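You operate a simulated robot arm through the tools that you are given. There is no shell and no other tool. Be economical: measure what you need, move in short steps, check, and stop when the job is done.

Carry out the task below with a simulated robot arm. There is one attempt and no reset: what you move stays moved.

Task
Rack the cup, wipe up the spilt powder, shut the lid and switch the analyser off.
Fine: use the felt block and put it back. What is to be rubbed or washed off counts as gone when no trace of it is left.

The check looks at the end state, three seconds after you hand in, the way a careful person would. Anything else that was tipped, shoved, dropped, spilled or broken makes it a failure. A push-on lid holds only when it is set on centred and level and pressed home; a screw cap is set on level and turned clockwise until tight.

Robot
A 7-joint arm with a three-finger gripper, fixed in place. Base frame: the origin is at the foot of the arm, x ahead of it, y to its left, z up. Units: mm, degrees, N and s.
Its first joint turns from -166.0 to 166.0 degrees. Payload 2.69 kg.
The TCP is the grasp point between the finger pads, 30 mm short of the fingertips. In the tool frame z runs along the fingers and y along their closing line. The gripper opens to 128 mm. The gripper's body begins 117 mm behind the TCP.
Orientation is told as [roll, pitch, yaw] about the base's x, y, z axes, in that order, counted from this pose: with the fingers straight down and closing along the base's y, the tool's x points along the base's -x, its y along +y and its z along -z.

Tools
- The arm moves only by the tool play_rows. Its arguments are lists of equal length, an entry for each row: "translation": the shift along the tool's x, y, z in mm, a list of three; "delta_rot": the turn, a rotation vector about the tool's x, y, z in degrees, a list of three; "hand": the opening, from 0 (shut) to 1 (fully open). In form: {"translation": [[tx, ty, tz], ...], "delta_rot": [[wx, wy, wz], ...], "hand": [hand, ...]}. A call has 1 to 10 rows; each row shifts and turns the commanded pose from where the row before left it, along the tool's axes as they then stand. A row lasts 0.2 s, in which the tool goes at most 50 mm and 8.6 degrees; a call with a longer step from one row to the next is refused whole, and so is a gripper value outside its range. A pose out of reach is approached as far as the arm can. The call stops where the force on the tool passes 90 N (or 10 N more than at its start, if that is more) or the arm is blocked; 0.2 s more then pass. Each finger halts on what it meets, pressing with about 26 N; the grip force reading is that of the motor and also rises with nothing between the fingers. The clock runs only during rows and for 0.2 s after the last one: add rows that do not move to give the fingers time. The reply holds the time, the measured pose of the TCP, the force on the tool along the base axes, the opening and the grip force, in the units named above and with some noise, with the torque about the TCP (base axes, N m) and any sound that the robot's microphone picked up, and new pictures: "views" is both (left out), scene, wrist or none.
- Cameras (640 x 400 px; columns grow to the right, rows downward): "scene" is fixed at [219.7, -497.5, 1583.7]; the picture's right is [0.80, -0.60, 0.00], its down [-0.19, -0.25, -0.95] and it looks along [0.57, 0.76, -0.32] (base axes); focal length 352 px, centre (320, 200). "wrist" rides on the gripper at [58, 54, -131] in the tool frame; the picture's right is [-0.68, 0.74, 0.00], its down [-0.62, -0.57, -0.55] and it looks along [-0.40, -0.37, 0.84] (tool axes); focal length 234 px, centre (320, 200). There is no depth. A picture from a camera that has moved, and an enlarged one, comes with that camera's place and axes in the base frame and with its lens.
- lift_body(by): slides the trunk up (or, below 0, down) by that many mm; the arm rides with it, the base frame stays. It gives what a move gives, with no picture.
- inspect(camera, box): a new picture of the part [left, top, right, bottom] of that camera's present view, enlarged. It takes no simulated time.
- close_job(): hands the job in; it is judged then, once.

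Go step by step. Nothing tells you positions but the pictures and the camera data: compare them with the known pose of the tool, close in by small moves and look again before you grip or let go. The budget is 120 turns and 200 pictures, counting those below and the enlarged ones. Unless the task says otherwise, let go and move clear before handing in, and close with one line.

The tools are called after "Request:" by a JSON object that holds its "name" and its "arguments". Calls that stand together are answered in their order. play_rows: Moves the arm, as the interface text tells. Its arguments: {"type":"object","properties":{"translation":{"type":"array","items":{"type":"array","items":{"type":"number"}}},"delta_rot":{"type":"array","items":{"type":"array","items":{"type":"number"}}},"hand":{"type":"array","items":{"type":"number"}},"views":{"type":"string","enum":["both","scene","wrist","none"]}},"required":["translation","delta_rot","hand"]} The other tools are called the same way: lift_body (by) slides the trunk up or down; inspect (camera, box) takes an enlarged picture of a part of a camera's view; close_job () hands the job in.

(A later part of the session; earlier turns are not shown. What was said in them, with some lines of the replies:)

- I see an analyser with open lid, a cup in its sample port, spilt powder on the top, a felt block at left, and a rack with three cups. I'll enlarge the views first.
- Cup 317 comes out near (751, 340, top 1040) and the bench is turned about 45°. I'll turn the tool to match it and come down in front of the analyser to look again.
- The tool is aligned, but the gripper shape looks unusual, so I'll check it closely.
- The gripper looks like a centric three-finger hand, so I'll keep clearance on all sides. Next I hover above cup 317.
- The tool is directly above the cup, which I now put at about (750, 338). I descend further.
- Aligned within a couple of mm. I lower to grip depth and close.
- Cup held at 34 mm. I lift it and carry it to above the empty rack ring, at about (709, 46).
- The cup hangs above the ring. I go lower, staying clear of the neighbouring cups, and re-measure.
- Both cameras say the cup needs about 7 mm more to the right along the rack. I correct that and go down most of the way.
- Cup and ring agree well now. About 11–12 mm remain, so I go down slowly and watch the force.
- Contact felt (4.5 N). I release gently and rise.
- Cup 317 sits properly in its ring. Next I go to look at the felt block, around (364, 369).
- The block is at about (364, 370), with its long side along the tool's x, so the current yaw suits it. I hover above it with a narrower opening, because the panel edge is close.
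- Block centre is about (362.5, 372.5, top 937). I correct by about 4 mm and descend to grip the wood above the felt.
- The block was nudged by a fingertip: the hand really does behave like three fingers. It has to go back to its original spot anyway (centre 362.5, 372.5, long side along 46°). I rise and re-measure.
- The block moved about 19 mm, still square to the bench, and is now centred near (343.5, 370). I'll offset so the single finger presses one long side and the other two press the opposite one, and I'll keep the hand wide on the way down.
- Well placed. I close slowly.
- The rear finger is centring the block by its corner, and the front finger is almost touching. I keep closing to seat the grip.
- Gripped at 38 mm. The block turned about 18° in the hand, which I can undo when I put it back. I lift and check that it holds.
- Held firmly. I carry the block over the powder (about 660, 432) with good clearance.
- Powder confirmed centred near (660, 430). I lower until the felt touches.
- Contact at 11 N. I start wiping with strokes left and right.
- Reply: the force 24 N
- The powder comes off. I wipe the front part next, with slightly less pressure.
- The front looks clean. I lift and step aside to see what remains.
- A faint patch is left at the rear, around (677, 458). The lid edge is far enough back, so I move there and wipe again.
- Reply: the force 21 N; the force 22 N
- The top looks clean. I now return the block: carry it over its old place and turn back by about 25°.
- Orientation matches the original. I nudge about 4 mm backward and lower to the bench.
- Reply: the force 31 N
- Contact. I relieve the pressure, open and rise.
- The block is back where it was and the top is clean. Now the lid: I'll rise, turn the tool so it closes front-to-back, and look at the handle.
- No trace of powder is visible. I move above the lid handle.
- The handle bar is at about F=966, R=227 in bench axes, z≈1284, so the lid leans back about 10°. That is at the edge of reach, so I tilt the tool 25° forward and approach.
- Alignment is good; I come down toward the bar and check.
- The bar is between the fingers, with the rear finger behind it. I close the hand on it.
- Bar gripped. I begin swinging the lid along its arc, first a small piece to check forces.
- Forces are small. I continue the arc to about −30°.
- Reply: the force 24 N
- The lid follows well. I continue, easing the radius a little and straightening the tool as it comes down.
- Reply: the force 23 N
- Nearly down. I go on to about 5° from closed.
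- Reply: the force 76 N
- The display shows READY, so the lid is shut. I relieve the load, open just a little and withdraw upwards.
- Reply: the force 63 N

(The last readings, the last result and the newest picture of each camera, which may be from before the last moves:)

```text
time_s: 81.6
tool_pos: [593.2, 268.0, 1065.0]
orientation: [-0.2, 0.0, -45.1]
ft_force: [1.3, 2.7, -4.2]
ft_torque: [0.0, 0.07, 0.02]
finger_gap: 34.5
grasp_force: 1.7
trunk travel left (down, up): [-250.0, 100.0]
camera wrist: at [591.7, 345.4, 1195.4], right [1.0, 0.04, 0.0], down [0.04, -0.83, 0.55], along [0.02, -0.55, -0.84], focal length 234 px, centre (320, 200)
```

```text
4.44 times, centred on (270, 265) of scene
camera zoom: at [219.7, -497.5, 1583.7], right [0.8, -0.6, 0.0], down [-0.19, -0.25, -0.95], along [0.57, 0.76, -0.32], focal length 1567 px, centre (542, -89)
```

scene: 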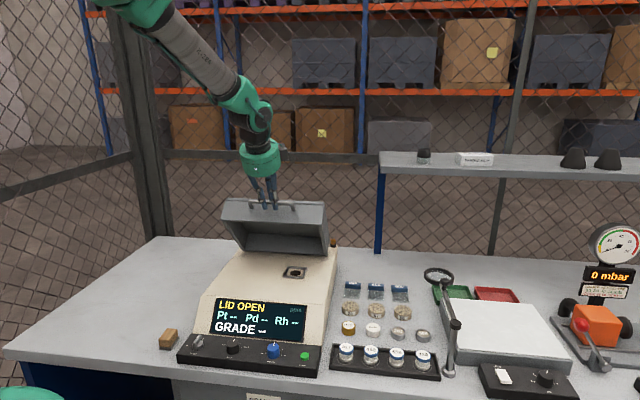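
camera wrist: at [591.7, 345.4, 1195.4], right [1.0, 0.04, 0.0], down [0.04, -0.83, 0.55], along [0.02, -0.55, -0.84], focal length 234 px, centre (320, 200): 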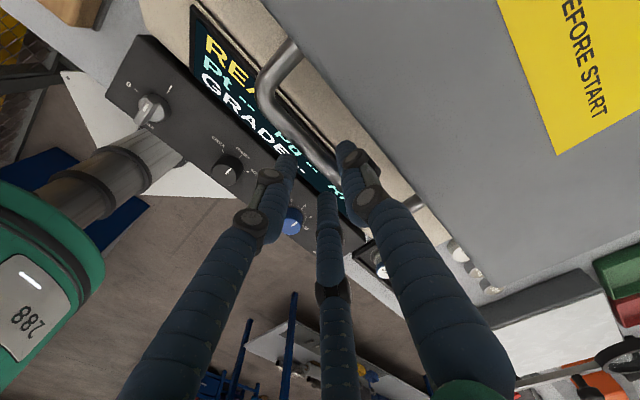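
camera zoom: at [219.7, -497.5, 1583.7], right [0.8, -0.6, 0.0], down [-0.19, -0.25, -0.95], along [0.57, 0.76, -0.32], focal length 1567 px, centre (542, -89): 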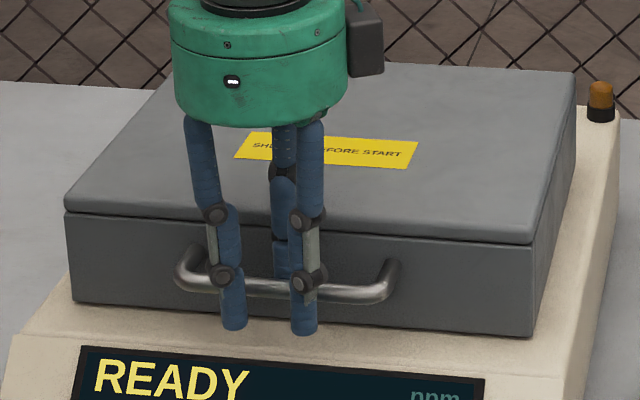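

Request:
{"name": "play_rows", "arguments": {"translation": [[0, 0, -8], [0, 0, -8], [0, 0, -12], [0, 0, -20], [0, 0, -40], [0, -40, -30], [0, -40, 0], [0, 0, 0]], "delta_rot": [[0, 0, 0], [0, 0, 0], [0, 0, 0], [0, 0, 0], [0, 0, 0], [0, 0, 0], [0, 0, 0], [0, 0, 0]], "hand": [0.25, 0.25, 0.25, 0.25, 0.25, 0.4, 0.5, 0.5]}}

Request:
{"name": "inspect", "arguments": {"camera": "scene", "box": [190, 220, 350, 380]}}

Request:
{"name": "inspect", "arguments": {"camera": "scene", "box": [170, 320, 250, 380]}}

```text
time_s: 83.4
tool_pos: [537.2, 208.7, 1184.1]
orientation: [0.0, 0.0, -45.0]
ft_force: [-0.2, 0.7, 0.1]
ft_torque: [0.01, 0.02, -0.01]
finger_gap: 63.8
grasp_force: 0.1
trunk travel left (down, up): [-250.0, 100.0]
camera wrist: at [535.1, 287.2, 1315.8], right [1.0, 0.04, 0.0], down [0.04, -0.84, 0.55], along [0.02, -0.55, -0.84], focal length 234 px, centre (320, 200)
```

scene: 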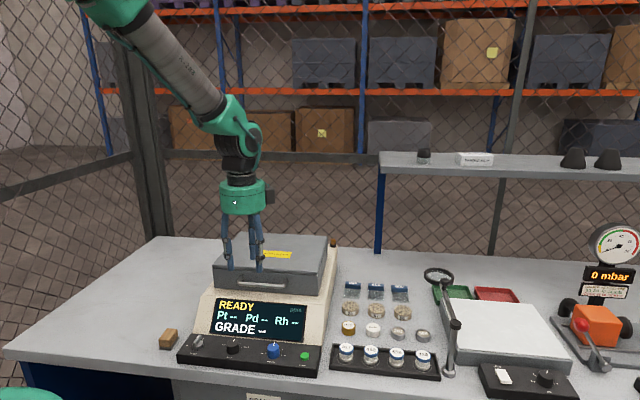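
wrist: 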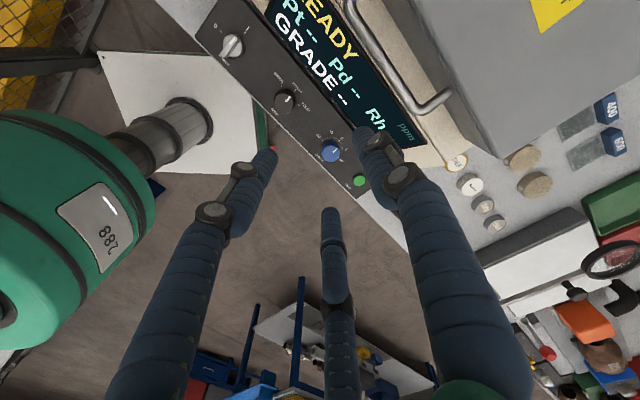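

```text
2.50 times, centred on (270, 300) of scene
camera zoom: at [219.7, -497.5, 1583.7], right [0.8, -0.6, 0.0], down [-0.19, -0.25, -0.95], along [0.57, 0.76, -0.32], focal length 881 px, centre (445, -50)
```

zoom: 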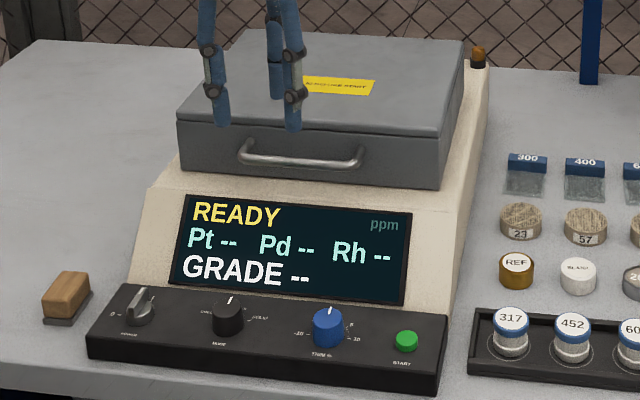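

```text
6.67 times, centred on (210, 350) of scene
camera zoom: at [219.7, -497.5, 1583.7], right [0.8, -0.6, 0.0], down [-0.19, -0.25, -0.95], along [0.57, 0.76, -0.32], focal length 2350 px, centre (1053, -800)
```

zoom: 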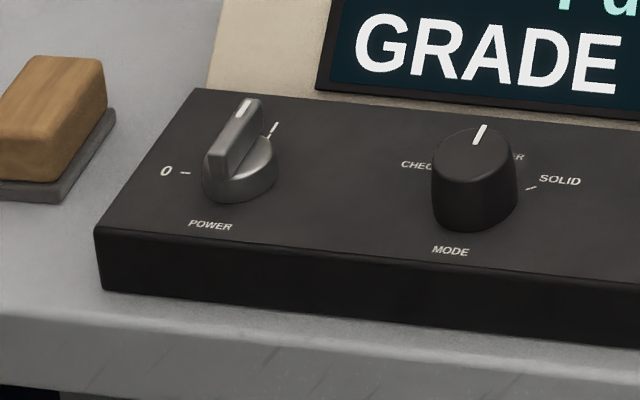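

Lid shut and the handle is free. The POWER knob is at about (417, 287), pointing to "I"; "0" lies 90° anticlockwise. I turn the tool to straddle its wing.

Request:
{"name": "play_rows", "arguments": {"translation": [[0, 0, 0], [0, 0, 0], [0, 0, 0], [0, 0, 0], [0, 0, 0], [0, 0, 0], [0, 0, 0], [0, 0, 0], [0, 0, 0], [0, 0, 0]], "delta_rot": [[0, 0, -8.5], [0, 0, -8.5], [0, 0, -8.5], [0, 0, -8.5], [0, 0, -8.5], [0, 0, -8.5], [0, 0, -8.5], [0, 0, -8.5], [0, 0, -8.5], [0, 0, -8.5]], "hand": [0.5, 0.5, 0.5, 0.5, 0.5, 0.5, 0.5, 0.5, 0.5, 0.5], "views": "none"}}

Request:
{"name": "play_rows", "arguments": {"translation": [[5, 35, 0], [5, 35, 0], [5, 35, 20], [6, 35, 30], [0, 0, 34], [0, 0, 0]], "delta_rot": [[0, 0, -5], [0, 0, 0], [0, 0, 0], [0, 0, 0], [0, 0, 0], [0, 0, 0]], "hand": [0.5, 0.5, 0.5, 0.5, 0.5, 0.5]}}

Request:
{"name": "inspect", "arguments": {"camera": "wrist", "box": [240, 60, 400, 180]}}

```text
time_s: 85.6
tool_pos: [537.3, 210.8, 1184.8]
orientation: [0.0, 0.0, 40.1]
ft_force: [-0.5, -0.1, -0.5]
ft_torque: [-0.01, 0.0, 0.01]
finger_gap: 64.1
grasp_force: 0.0
trunk travel left (down, up): [-250.0, 100.0]
```

```text
time_s: 87.0
tool_pos: [427.3, 296.9, 1098.9]
orientation: [0.0, 0.0, 45.0]
ft_force: [-0.1, -0.1, -0.2]
ft_torque: [-0.01, 0.05, 0.02]
finger_gap: 64.2
grasp_force: 0.0
trunk travel left (down, up): [-250.0, 100.0]
camera wrist: at [349.7, 293.2, 1229.2], right [-0.04, 1.0, 0.0], down [0.84, 0.04, 0.55], along [0.55, 0.02, -0.84], focal length 234 px, centre (320, 200)
```

scene: 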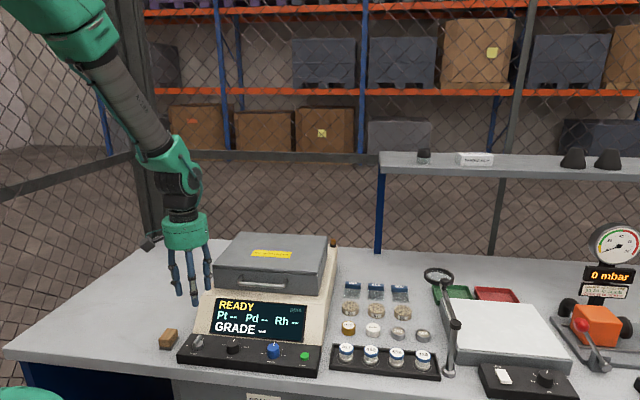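
wrist: 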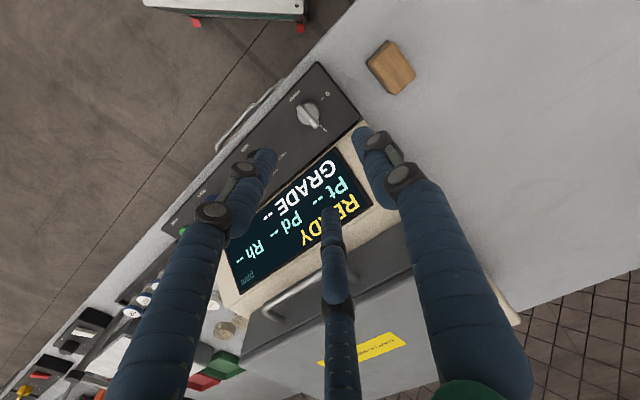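

```text
3.33 times, centred on (320, 120) of wrist
camera zoom: at [349.7, 293.2, 1229.2], right [-0.04, 1.0, 0.0], down [0.84, 0.04, 0.55], along [0.55, 0.02, -0.84], focal length 781 px, centre (320, 467)
```

zoom: 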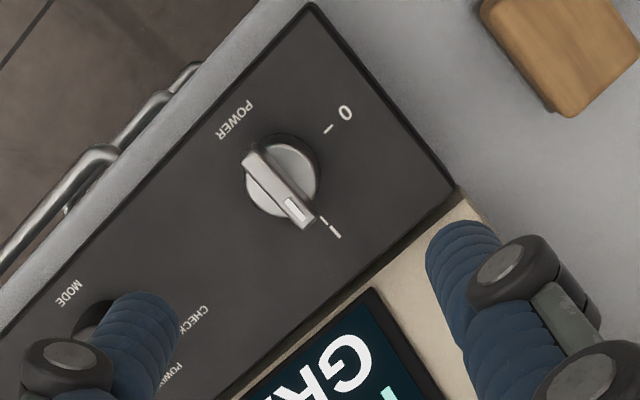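

Request:
{"name": "play_rows", "arguments": {"translation": [[17, -1, 0], [0, 0, 40], [0, 0, 40], [0, 0, 15], [0, 0, 0]], "delta_rot": [[0, 0, 0], [0, 0, 0], [0, 0, 0], [0, 0, 0], [0, 0, 0]], "hand": [0.4, 0.4, 0.4, 0.4, 0.4]}}

Request:
{"name": "inspect", "arguments": {"camera": "wrist", "box": [240, 80, 400, 200]}}

Request:
{"name": "inspect", "arguments": {"camera": "scene", "box": [160, 300, 260, 380]}}

```text
time_s: 88.2
tool_pos: [416.5, 283.3, 1003.5]
orientation: [0.1, 0.0, 45.0]
ft_force: [-0.2, 0.5, 0.1]
ft_torque: [0.0, -0.03, -0.01]
finger_gap: 51.4
grasp_force: 0.1
trunk travel left (down, up): [-250.0, 100.0]
camera wrist: at [337.1, 280.3, 1134.0], right [-0.04, 1.0, 0.0], down [0.84, 0.04, 0.55], along [0.55, 0.02, -0.84], focal length 234 px, centre (320, 200)
```

scene: 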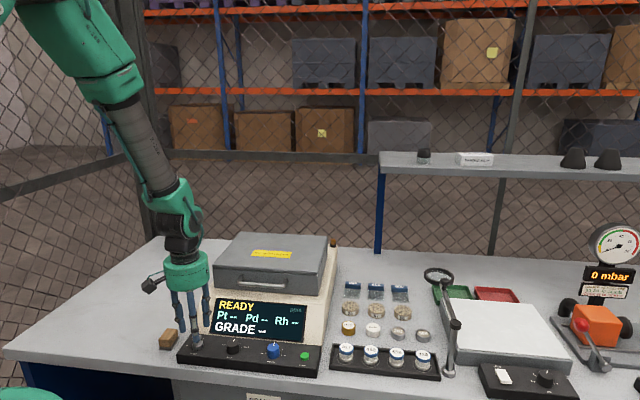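
wrist: 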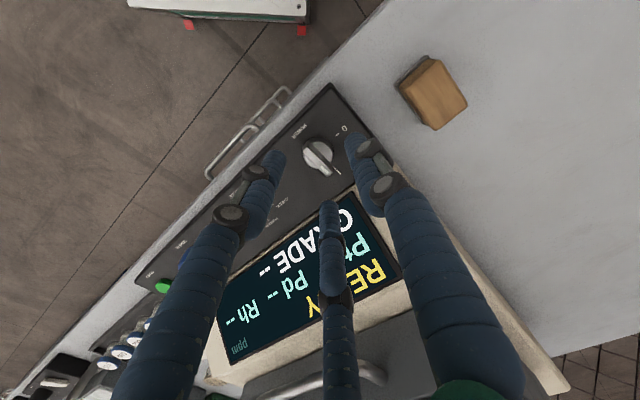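

```text
3.33 times, centred on (320, 140) of wrist
camera zoom: at [337.1, 280.3, 1134.0], right [-0.04, 1.0, 0.0], down [0.84, 0.04, 0.55], along [0.55, 0.02, -0.84], focal length 781 px, centre (320, 400)
```

zoom: 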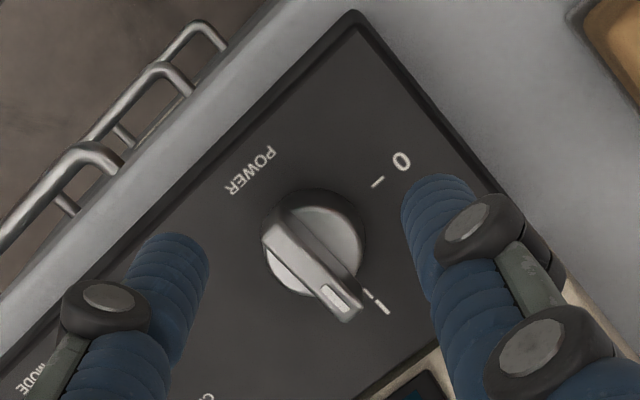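

```text
5.00 times, centred on (210, 340) of scene
camera zoom: at [219.7, -497.5, 1583.7], right [0.8, -0.6, 0.0], down [-0.19, -0.25, -0.95], along [0.57, 0.76, -0.32], focal length 1763 px, centre (870, -500)
```

zoom: 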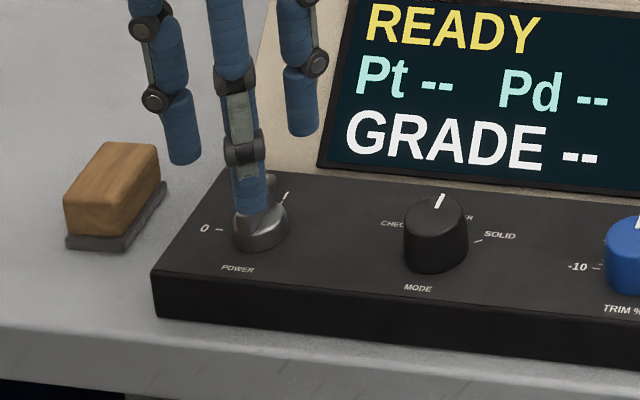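

Knob is centred under the hand. I lower so the fingertips embrace the wing and close.

Request:
{"name": "play_rows", "arguments": {"translation": [[0, 0, 15], [0, 0, 11], [0, 0, 0], [0, 0, 0], [0, 0, 0], [0, 0, 0]], "delta_rot": [[0, 0, 0], [0, 0, 0], [0, 0, 0], [0, 0, 0], [0, 0, 0], [0, 0, 0]], "hand": [0.4, 0.4, 0.3, 0.2, 0.1, 0.05]}}

Request:
{"name": "inspect", "arguments": {"camera": "wrist", "box": [240, 80, 400, 200]}}

Request:
{"name": "inspect", "arguments": {"camera": "scene", "box": [160, 300, 260, 380]}}

```text
time_s: 89.6
tool_pos: [417.0, 283.8, 977.0]
orientation: [0.0, 0.1, 45.0]
ft_force: [2.6, -11.6, -2.8]
ft_torque: [-0.34, -0.13, 0.02]
finger_gap: 29.8
grasp_force: 18.2
trunk travel left (down, up): [-250.0, 100.0]
camera wrist: at [338.0, 279.6, 1108.3], right [-0.04, 1.0, 0.0], down [0.84, 0.04, 0.55], along [0.55, 0.02, -0.84], focal length 234 px, centre (320, 200)
```

scene: 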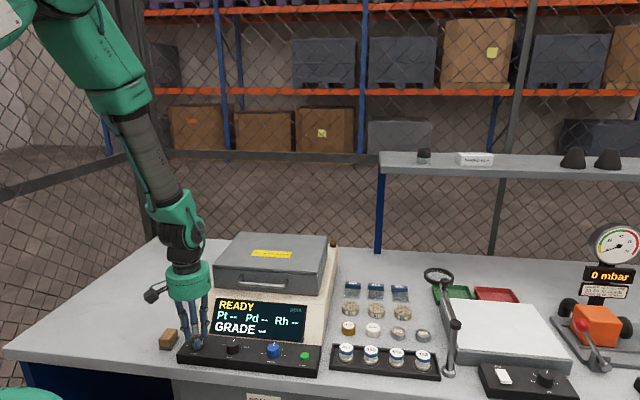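
wrist: 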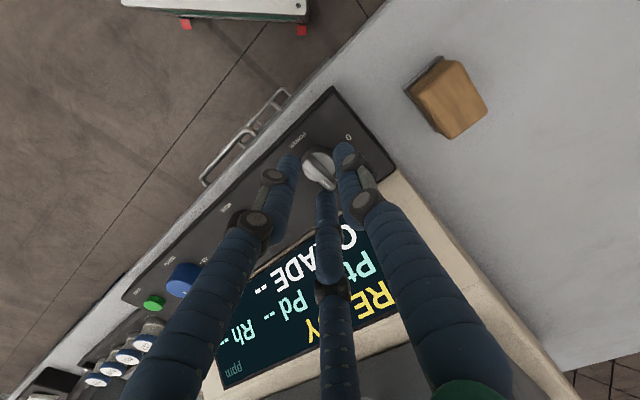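

```text
3.33 times, centred on (320, 140) of wrist
camera zoom: at [338.0, 279.6, 1108.3], right [-0.04, 1.0, 0.0], down [0.84, 0.04, 0.55], along [0.55, 0.02, -0.84], focal length 781 px, centre (320, 400)
```

zoom: 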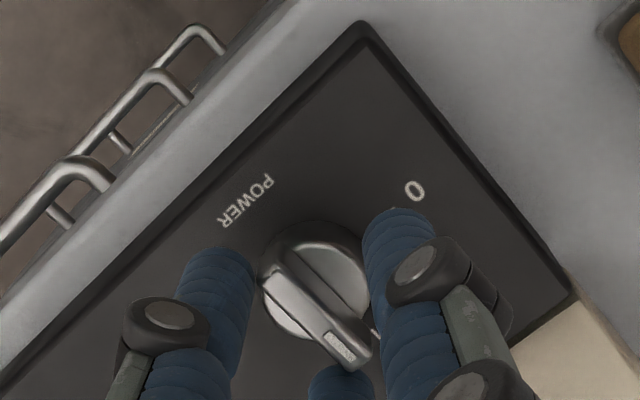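

```text
5.00 times, centred on (210, 340) of scene
camera zoom: at [219.7, -497.5, 1583.7], right [0.8, -0.6, 0.0], down [-0.19, -0.25, -0.95], along [0.57, 0.76, -0.32], focal length 1763 px, centre (870, -500)
```

zoom: 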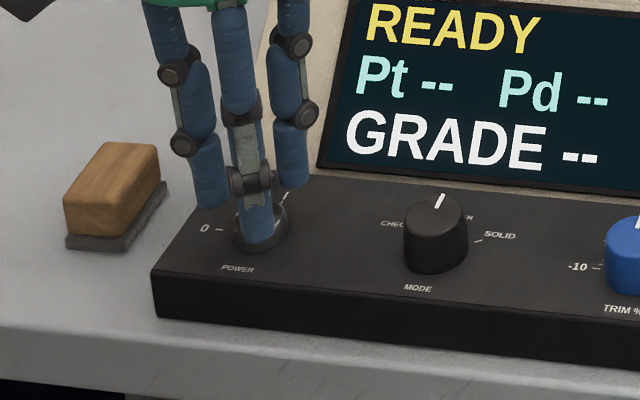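

The hand can't close on the wing because its ends block two fingers. Instead I'll make a fist and push the wing's operator end from left to right, which turns the knob anticlockwise to "0".

Request:
{"name": "play_rows", "arguments": {"translation": [[0, 0, 0], [0, 0, 0], [0, 0, -20], [0, 0, -20], [6, 14, 0], [6, 14, 0], [0, 0, 0], [0, 0, 0]], "delta_rot": [[0, 0, 0], [0, 0, 0], [0, 0, 0], [0, 0, 0], [0, 0, 0], [0, 0, 0], [0, 0, 0], [0, 0, 0]], "hand": [0.35, 0.35, 0.35, 0.1, 0, 0, 0, 0]}}

Request:
{"name": "inspect", "arguments": {"camera": "wrist", "box": [240, 80, 400, 200]}}

Request:
{"name": "inspect", "arguments": {"camera": "scene", "box": [160, 300, 260, 380]}}

```text
time_s: 91.4
tool_pos: [385.7, 296.1, 1018.7]
orientation: [0.0, 0.0, 44.9]
ft_force: [0.7, -1.1, -0.4]
ft_torque: [0.01, 0.02, 0.0]
finger_gap: 2.2
grasp_force: 26.0
trunk travel left (down, up): [-250.0, 100.0]
camera wrist: at [307.4, 291.8, 1149.6], right [-0.04, 1.0, 0.0], down [0.84, 0.04, 0.55], along [0.55, 0.02, -0.84], focal length 234 px, centre (320, 200)
```

scene: 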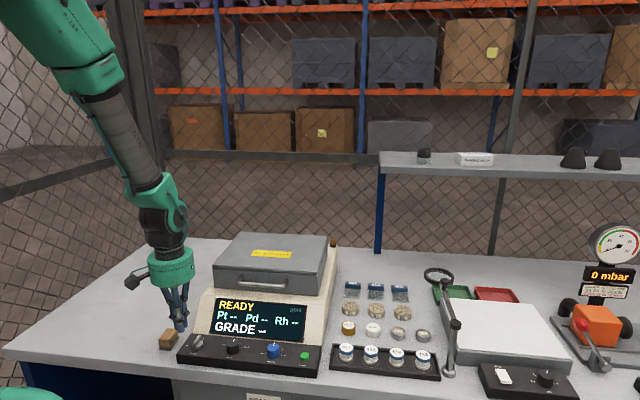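
wrist: 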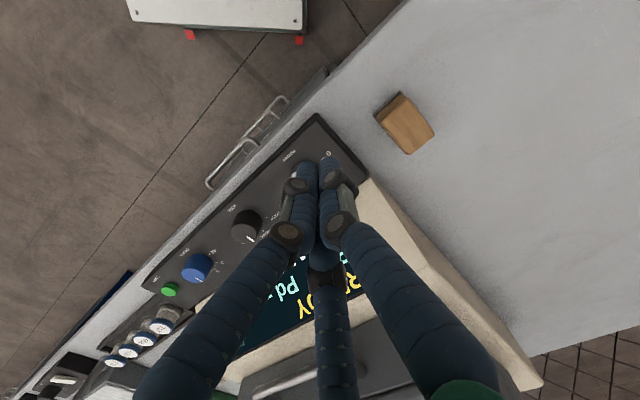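

```text
3.33 times, centred on (320, 140) of wrist
camera zoom: at [307.4, 291.8, 1149.6], right [-0.04, 1.0, 0.0], down [0.84, 0.04, 0.55], along [0.55, 0.02, -0.84], focal length 781 px, centre (320, 400)
```

zoom: 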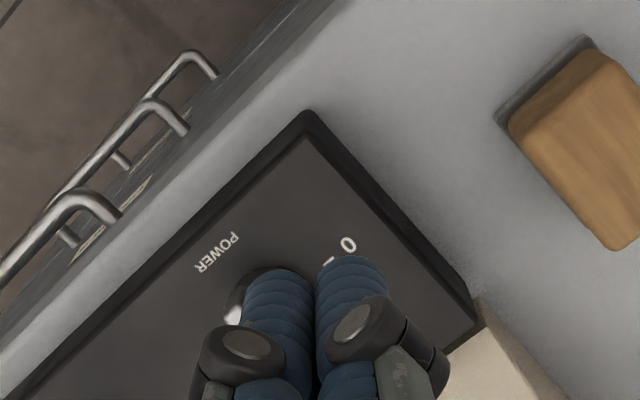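

```text
5.00 times, centred on (210, 340) of scene
camera zoom: at [219.7, -497.5, 1583.7], right [0.8, -0.6, 0.0], down [-0.19, -0.25, -0.95], along [0.57, 0.76, -0.32], focal length 1763 px, centre (870, -500)
```

zoom: 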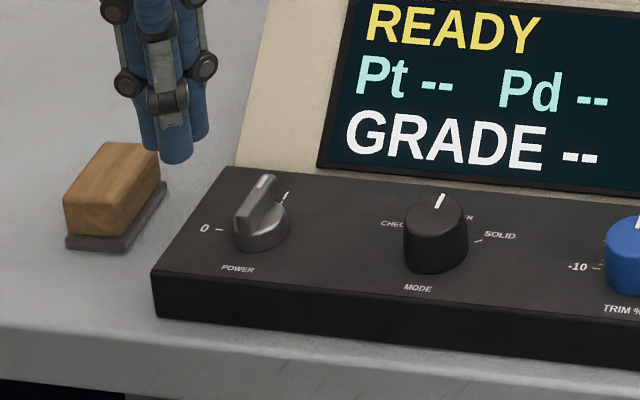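

Request:
{"name": "play_rows", "arguments": {"translation": [[0, 0, 20], [0, 0, 19], [0, -4, 0], [0, 0, 0]], "delta_rot": [[0, 0, 0], [0, 0, 0], [0, 0, 0], [0, 0, 0]], "hand": [0, 0, 0, 0]}}

Request:
{"name": "inspect", "arguments": {"camera": "scene", "box": [160, 310, 240, 370]}}

Request:
{"name": "inspect", "arguments": {"camera": "wrist", "box": [260, 110, 380, 200]}}

```text
time_s: 92.4
tool_pos: [389.1, 292.7, 979.3]
orientation: [0.0, 0.0, 45.1]
ft_force: [-0.5, -1.0, 1.2]
ft_torque: [0.0, 0.01, -0.02]
finger_gap: 2.0
grasp_force: 26.1
trunk travel left (down, up): [-250.0, 100.0]
camera wrist: at [310.5, 288.5, 1110.0], right [-0.04, 1.0, 0.0], down [0.84, 0.04, 0.55], along [0.55, 0.02, -0.84], focal length 234 px, centre (320, 200)
```

scene: 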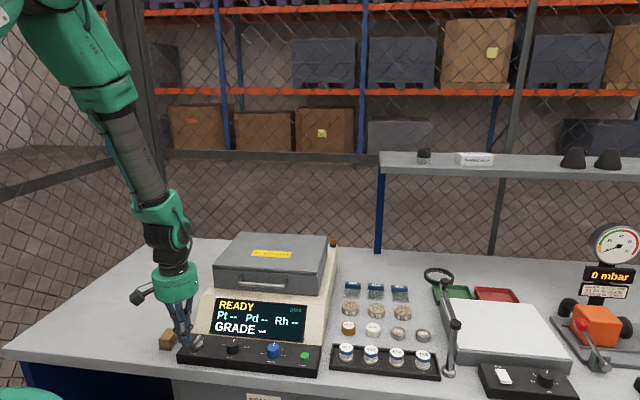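
wrist: 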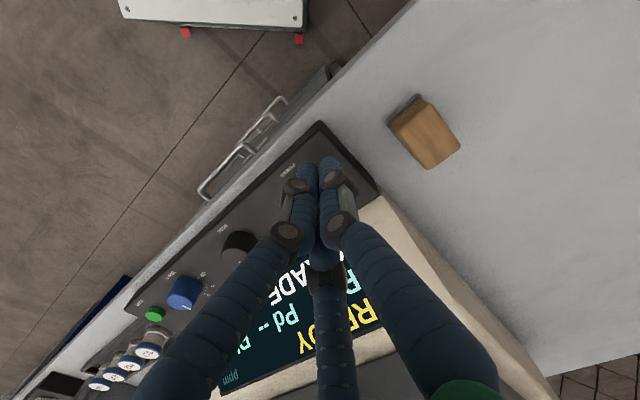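

```text
6.67 times, centred on (200, 340) of scene
camera zoom: at [219.7, -497.5, 1583.7], right [0.8, -0.6, 0.0], down [-0.19, -0.25, -0.95], along [0.57, 0.76, -0.32], focal length 2350 px, centre (1120, -733)
```

zoom: 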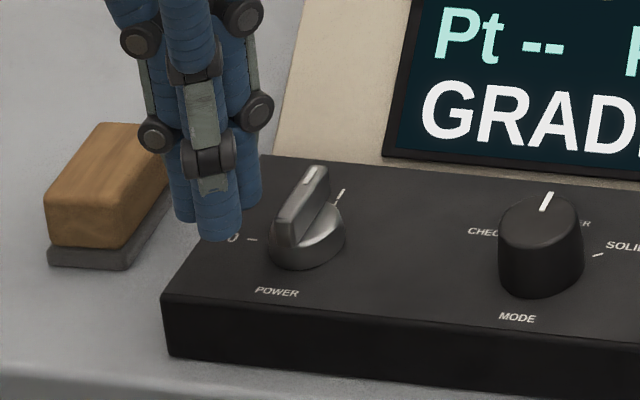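

```text
4.44 times, centred on (320, 155) of wrist
camera zoom: at [310.5, 288.5, 1110.0], right [-0.04, 1.0, 0.0], down [0.84, 0.04, 0.55], along [0.55, 0.02, -0.84], focal length 1041 px, centre (320, 400)
```

zoom: 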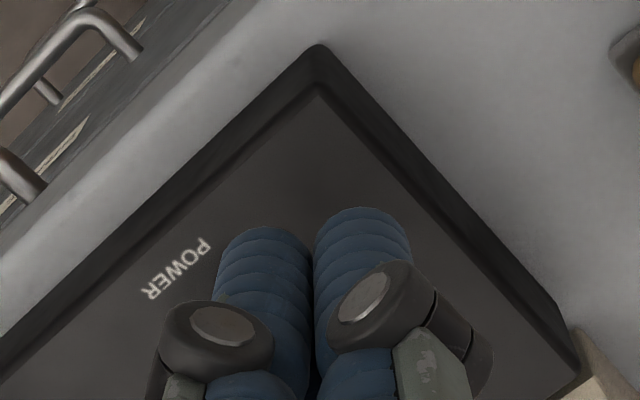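

Request:
{"name": "play_rows", "arguments": {"translation": [[0, -5.3, 0], [4.5, -3.2, 0], [3.9, -3.7, 0], [0, 0, 0]], "delta_rot": [[0, 0, 0], [0, 0, 0], [0, 0, 0], [0, 0, 0]], "hand": [0, 0, 0, 0], "views": "none"}}

Request:
{"name": "inspect", "arguments": {"camera": "scene", "box": [160, 310, 240, 370]}}

```text
time_s: 93.4
tool_pos: [392.1, 278.3, 978.7]
orientation: [0.0, 0.0, 45.0]
ft_force: [-0.6, 1.4, -1.5]
ft_torque: [0.11, 0.06, 0.05]
finger_gap: 2.1
grasp_force: 26.9
trunk travel left (down, up): [-250.0, 100.0]
```

```text
6.67 times, centred on (200, 340) of scene
camera zoom: at [219.7, -497.5, 1583.7], right [0.8, -0.6, 0.0], down [-0.19, -0.25, -0.95], along [0.57, 0.76, -0.32], focal length 2350 px, centre (1120, -733)
```

zoom: 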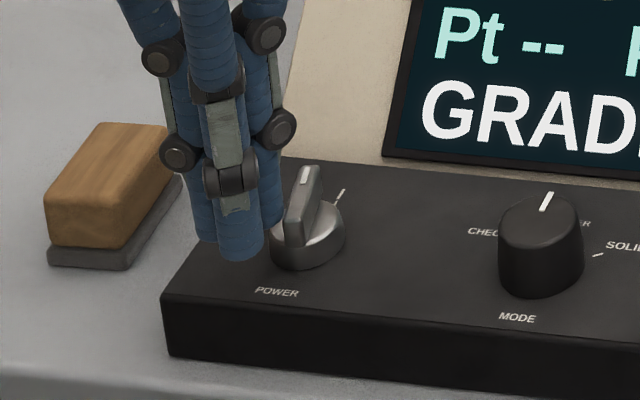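

It's turning. I keep pushing right.

Request:
{"name": "play_rows", "arguments": {"translation": [[0, -5, 0], [0.5, -4, 0], [1, -4, 0], [0, 0, 0]], "delta_rot": [[0, 0, 0], [0, 0, 0], [0, 0, 0], [0, 0, 0]], "hand": [0, 0, 0, 0], "views": "none"}}

Request:
{"name": "inspect", "arguments": {"camera": "scene", "box": [160, 310, 240, 370]}}

```text
time_s: 94.4
tool_pos: [401.8, 268.1, 980.0]
orientation: [0.0, 0.0, 45.0]
ft_force: [-0.1, -0.5, 0.3]
ft_torque: [-0.02, -0.01, -0.02]
finger_gap: 2.1
grasp_force: 26.4
trunk travel left (down, up): [-250.0, 100.0]
```

```text
6.67 times, centred on (200, 340) of scene
camera zoom: at [219.7, -497.5, 1583.7], right [0.8, -0.6, 0.0], down [-0.19, -0.25, -0.95], along [0.57, 0.76, -0.32], focal length 2350 px, centre (1120, -733)
```

zoom: 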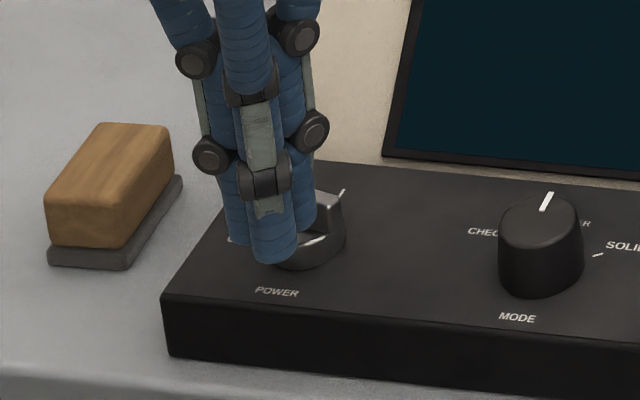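

The display went dark. I withdraw upwards and check the knob.

Request:
{"name": "play_rows", "arguments": {"translation": [[3, 0, -5], [0, 0, -30], [0, 0, -50], [0, 40, -50], [40, 40, -40], [0, 0, 0]], "delta_rot": [[0, 0, 0], [0, 0, 0], [0, 0, 0], [0, 0, 0], [0, 0, 0], [0, 0, 0]], "hand": [0, 0, 0, 0, 0.2, 0.3]}}

Request:
{"name": "inspect", "arguments": {"camera": "scene", "box": [150, 300, 250, 380]}}

Request:
{"name": "inspect", "arguments": {"camera": "scene", "box": [170, 210, 450, 390]}}

```text
refused: row 4 steps farther than a row can; nothing moved
```

```text
5.00 times, centred on (200, 340) of scene
camera zoom: at [219.7, -497.5, 1583.7], right [0.8, -0.6, 0.0], down [-0.19, -0.25, -0.95], along [0.57, 0.76, -0.32], focal length 1763 px, centre (920, -500)
```

zoom: 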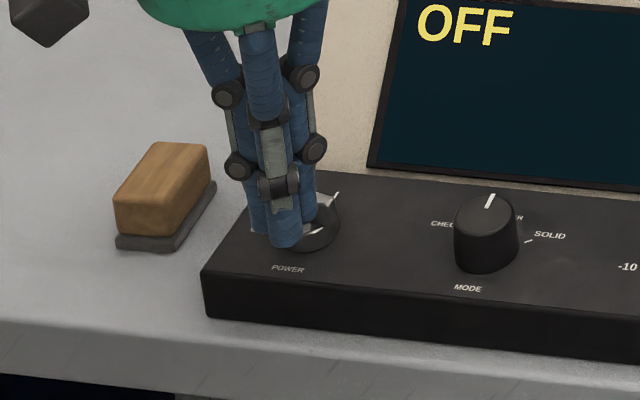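

```text
2.22 times, centred on (310, 300) of scene
camera zoom: at [219.7, -497.5, 1583.7], right [0.8, -0.6, 0.0], down [-0.19, -0.25, -0.95], along [0.57, 0.76, -0.32], focal length 783 px, centre (342, -22)
```

zoom: 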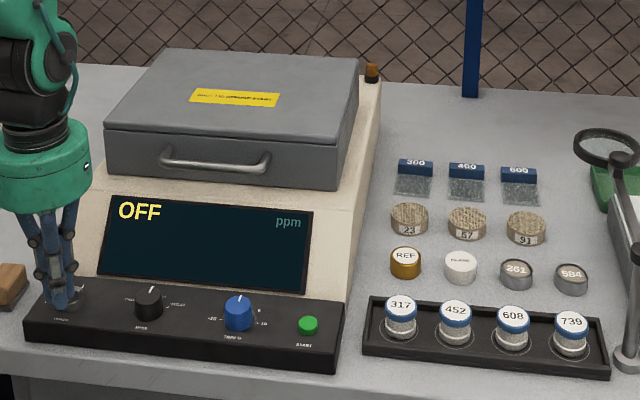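

The display reads OFF; the withdrawal call was refused for too long a step, so I retry with shorter ones.

Request:
{"name": "play_rows", "arguments": {"translation": [[3, 0, -5], [0, 0, -30], [0, 0, -45], [0, 20, -40], [20, 30, -30], [20, 40, 0], [0, 0, 0]], "delta_rot": [[0, 0, 0], [0, 0, 0], [0, 0, 0], [0, 0, 0], [0, 0, 0], [0, 0, 0], [0, 0, 0]], "hand": [0, 0, 0, 0, 0.2, 0.3, 0.3], "views": "none"}}

Request:
{"name": "inspect", "arguments": {"camera": "scene", "box": [150, 300, 250, 380]}}

Request:
{"name": "inspect", "arguments": {"camera": "scene", "box": [190, 220, 350, 340]}}

```text
time_s: 96.0
tool_pos: [306.8, 301.7, 1127.1]
orientation: [0.0, 0.1, 44.9]
ft_force: [-0.5, -0.3, 0.2]
ft_torque: [-0.03, -0.02, -0.02]
finger_gap: 38.2
grasp_force: 0.1
trunk travel left (down, up): [-250.0, 100.0]
```

```text
5.00 times, centred on (200, 340) of scene
camera zoom: at [219.7, -497.5, 1583.7], right [0.8, -0.6, 0.0], down [-0.19, -0.25, -0.95], along [0.57, 0.76, -0.32], focal length 1763 px, centre (920, -500)
```

zoom: 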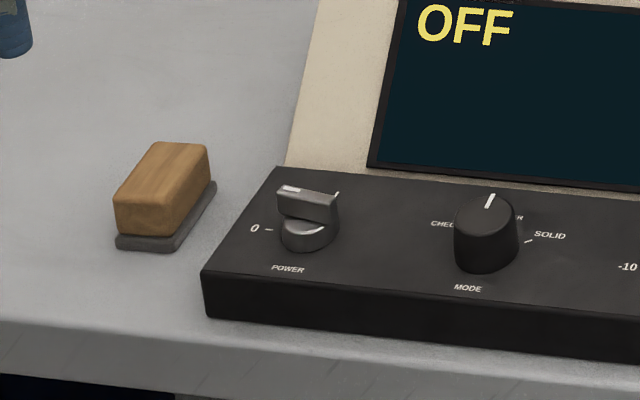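

```text
3.33 times, centred on (270, 280) of scene
camera zoom: at [219.7, -497.5, 1583.7], right [0.8, -0.6, 0.0], down [-0.19, -0.25, -0.95], along [0.57, 0.76, -0.32], focal length 1175 px, centre (487, -67)
```

zoom: 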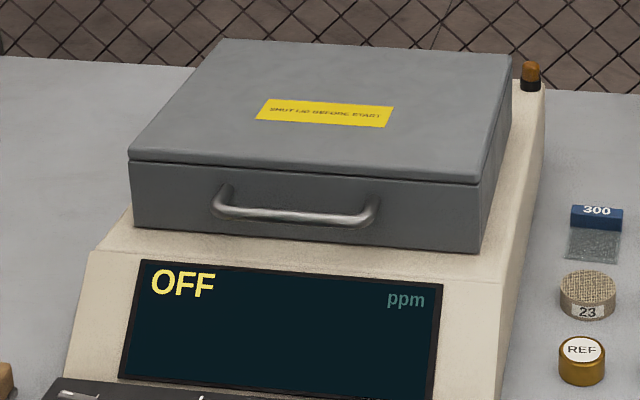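

The knob points to "0", the display reads OFF, the lid is shut, the cup is racked, and the felt block is back. The arm is clear, so I hand in.

Request:
{"name": "close_job", "arguments": {}}

```text
The job is handed in.
```

I racked cup 317, wiped up the powder with the felt block and put the block back, shut the lid, and switched the analyser off (the display reads OFF).
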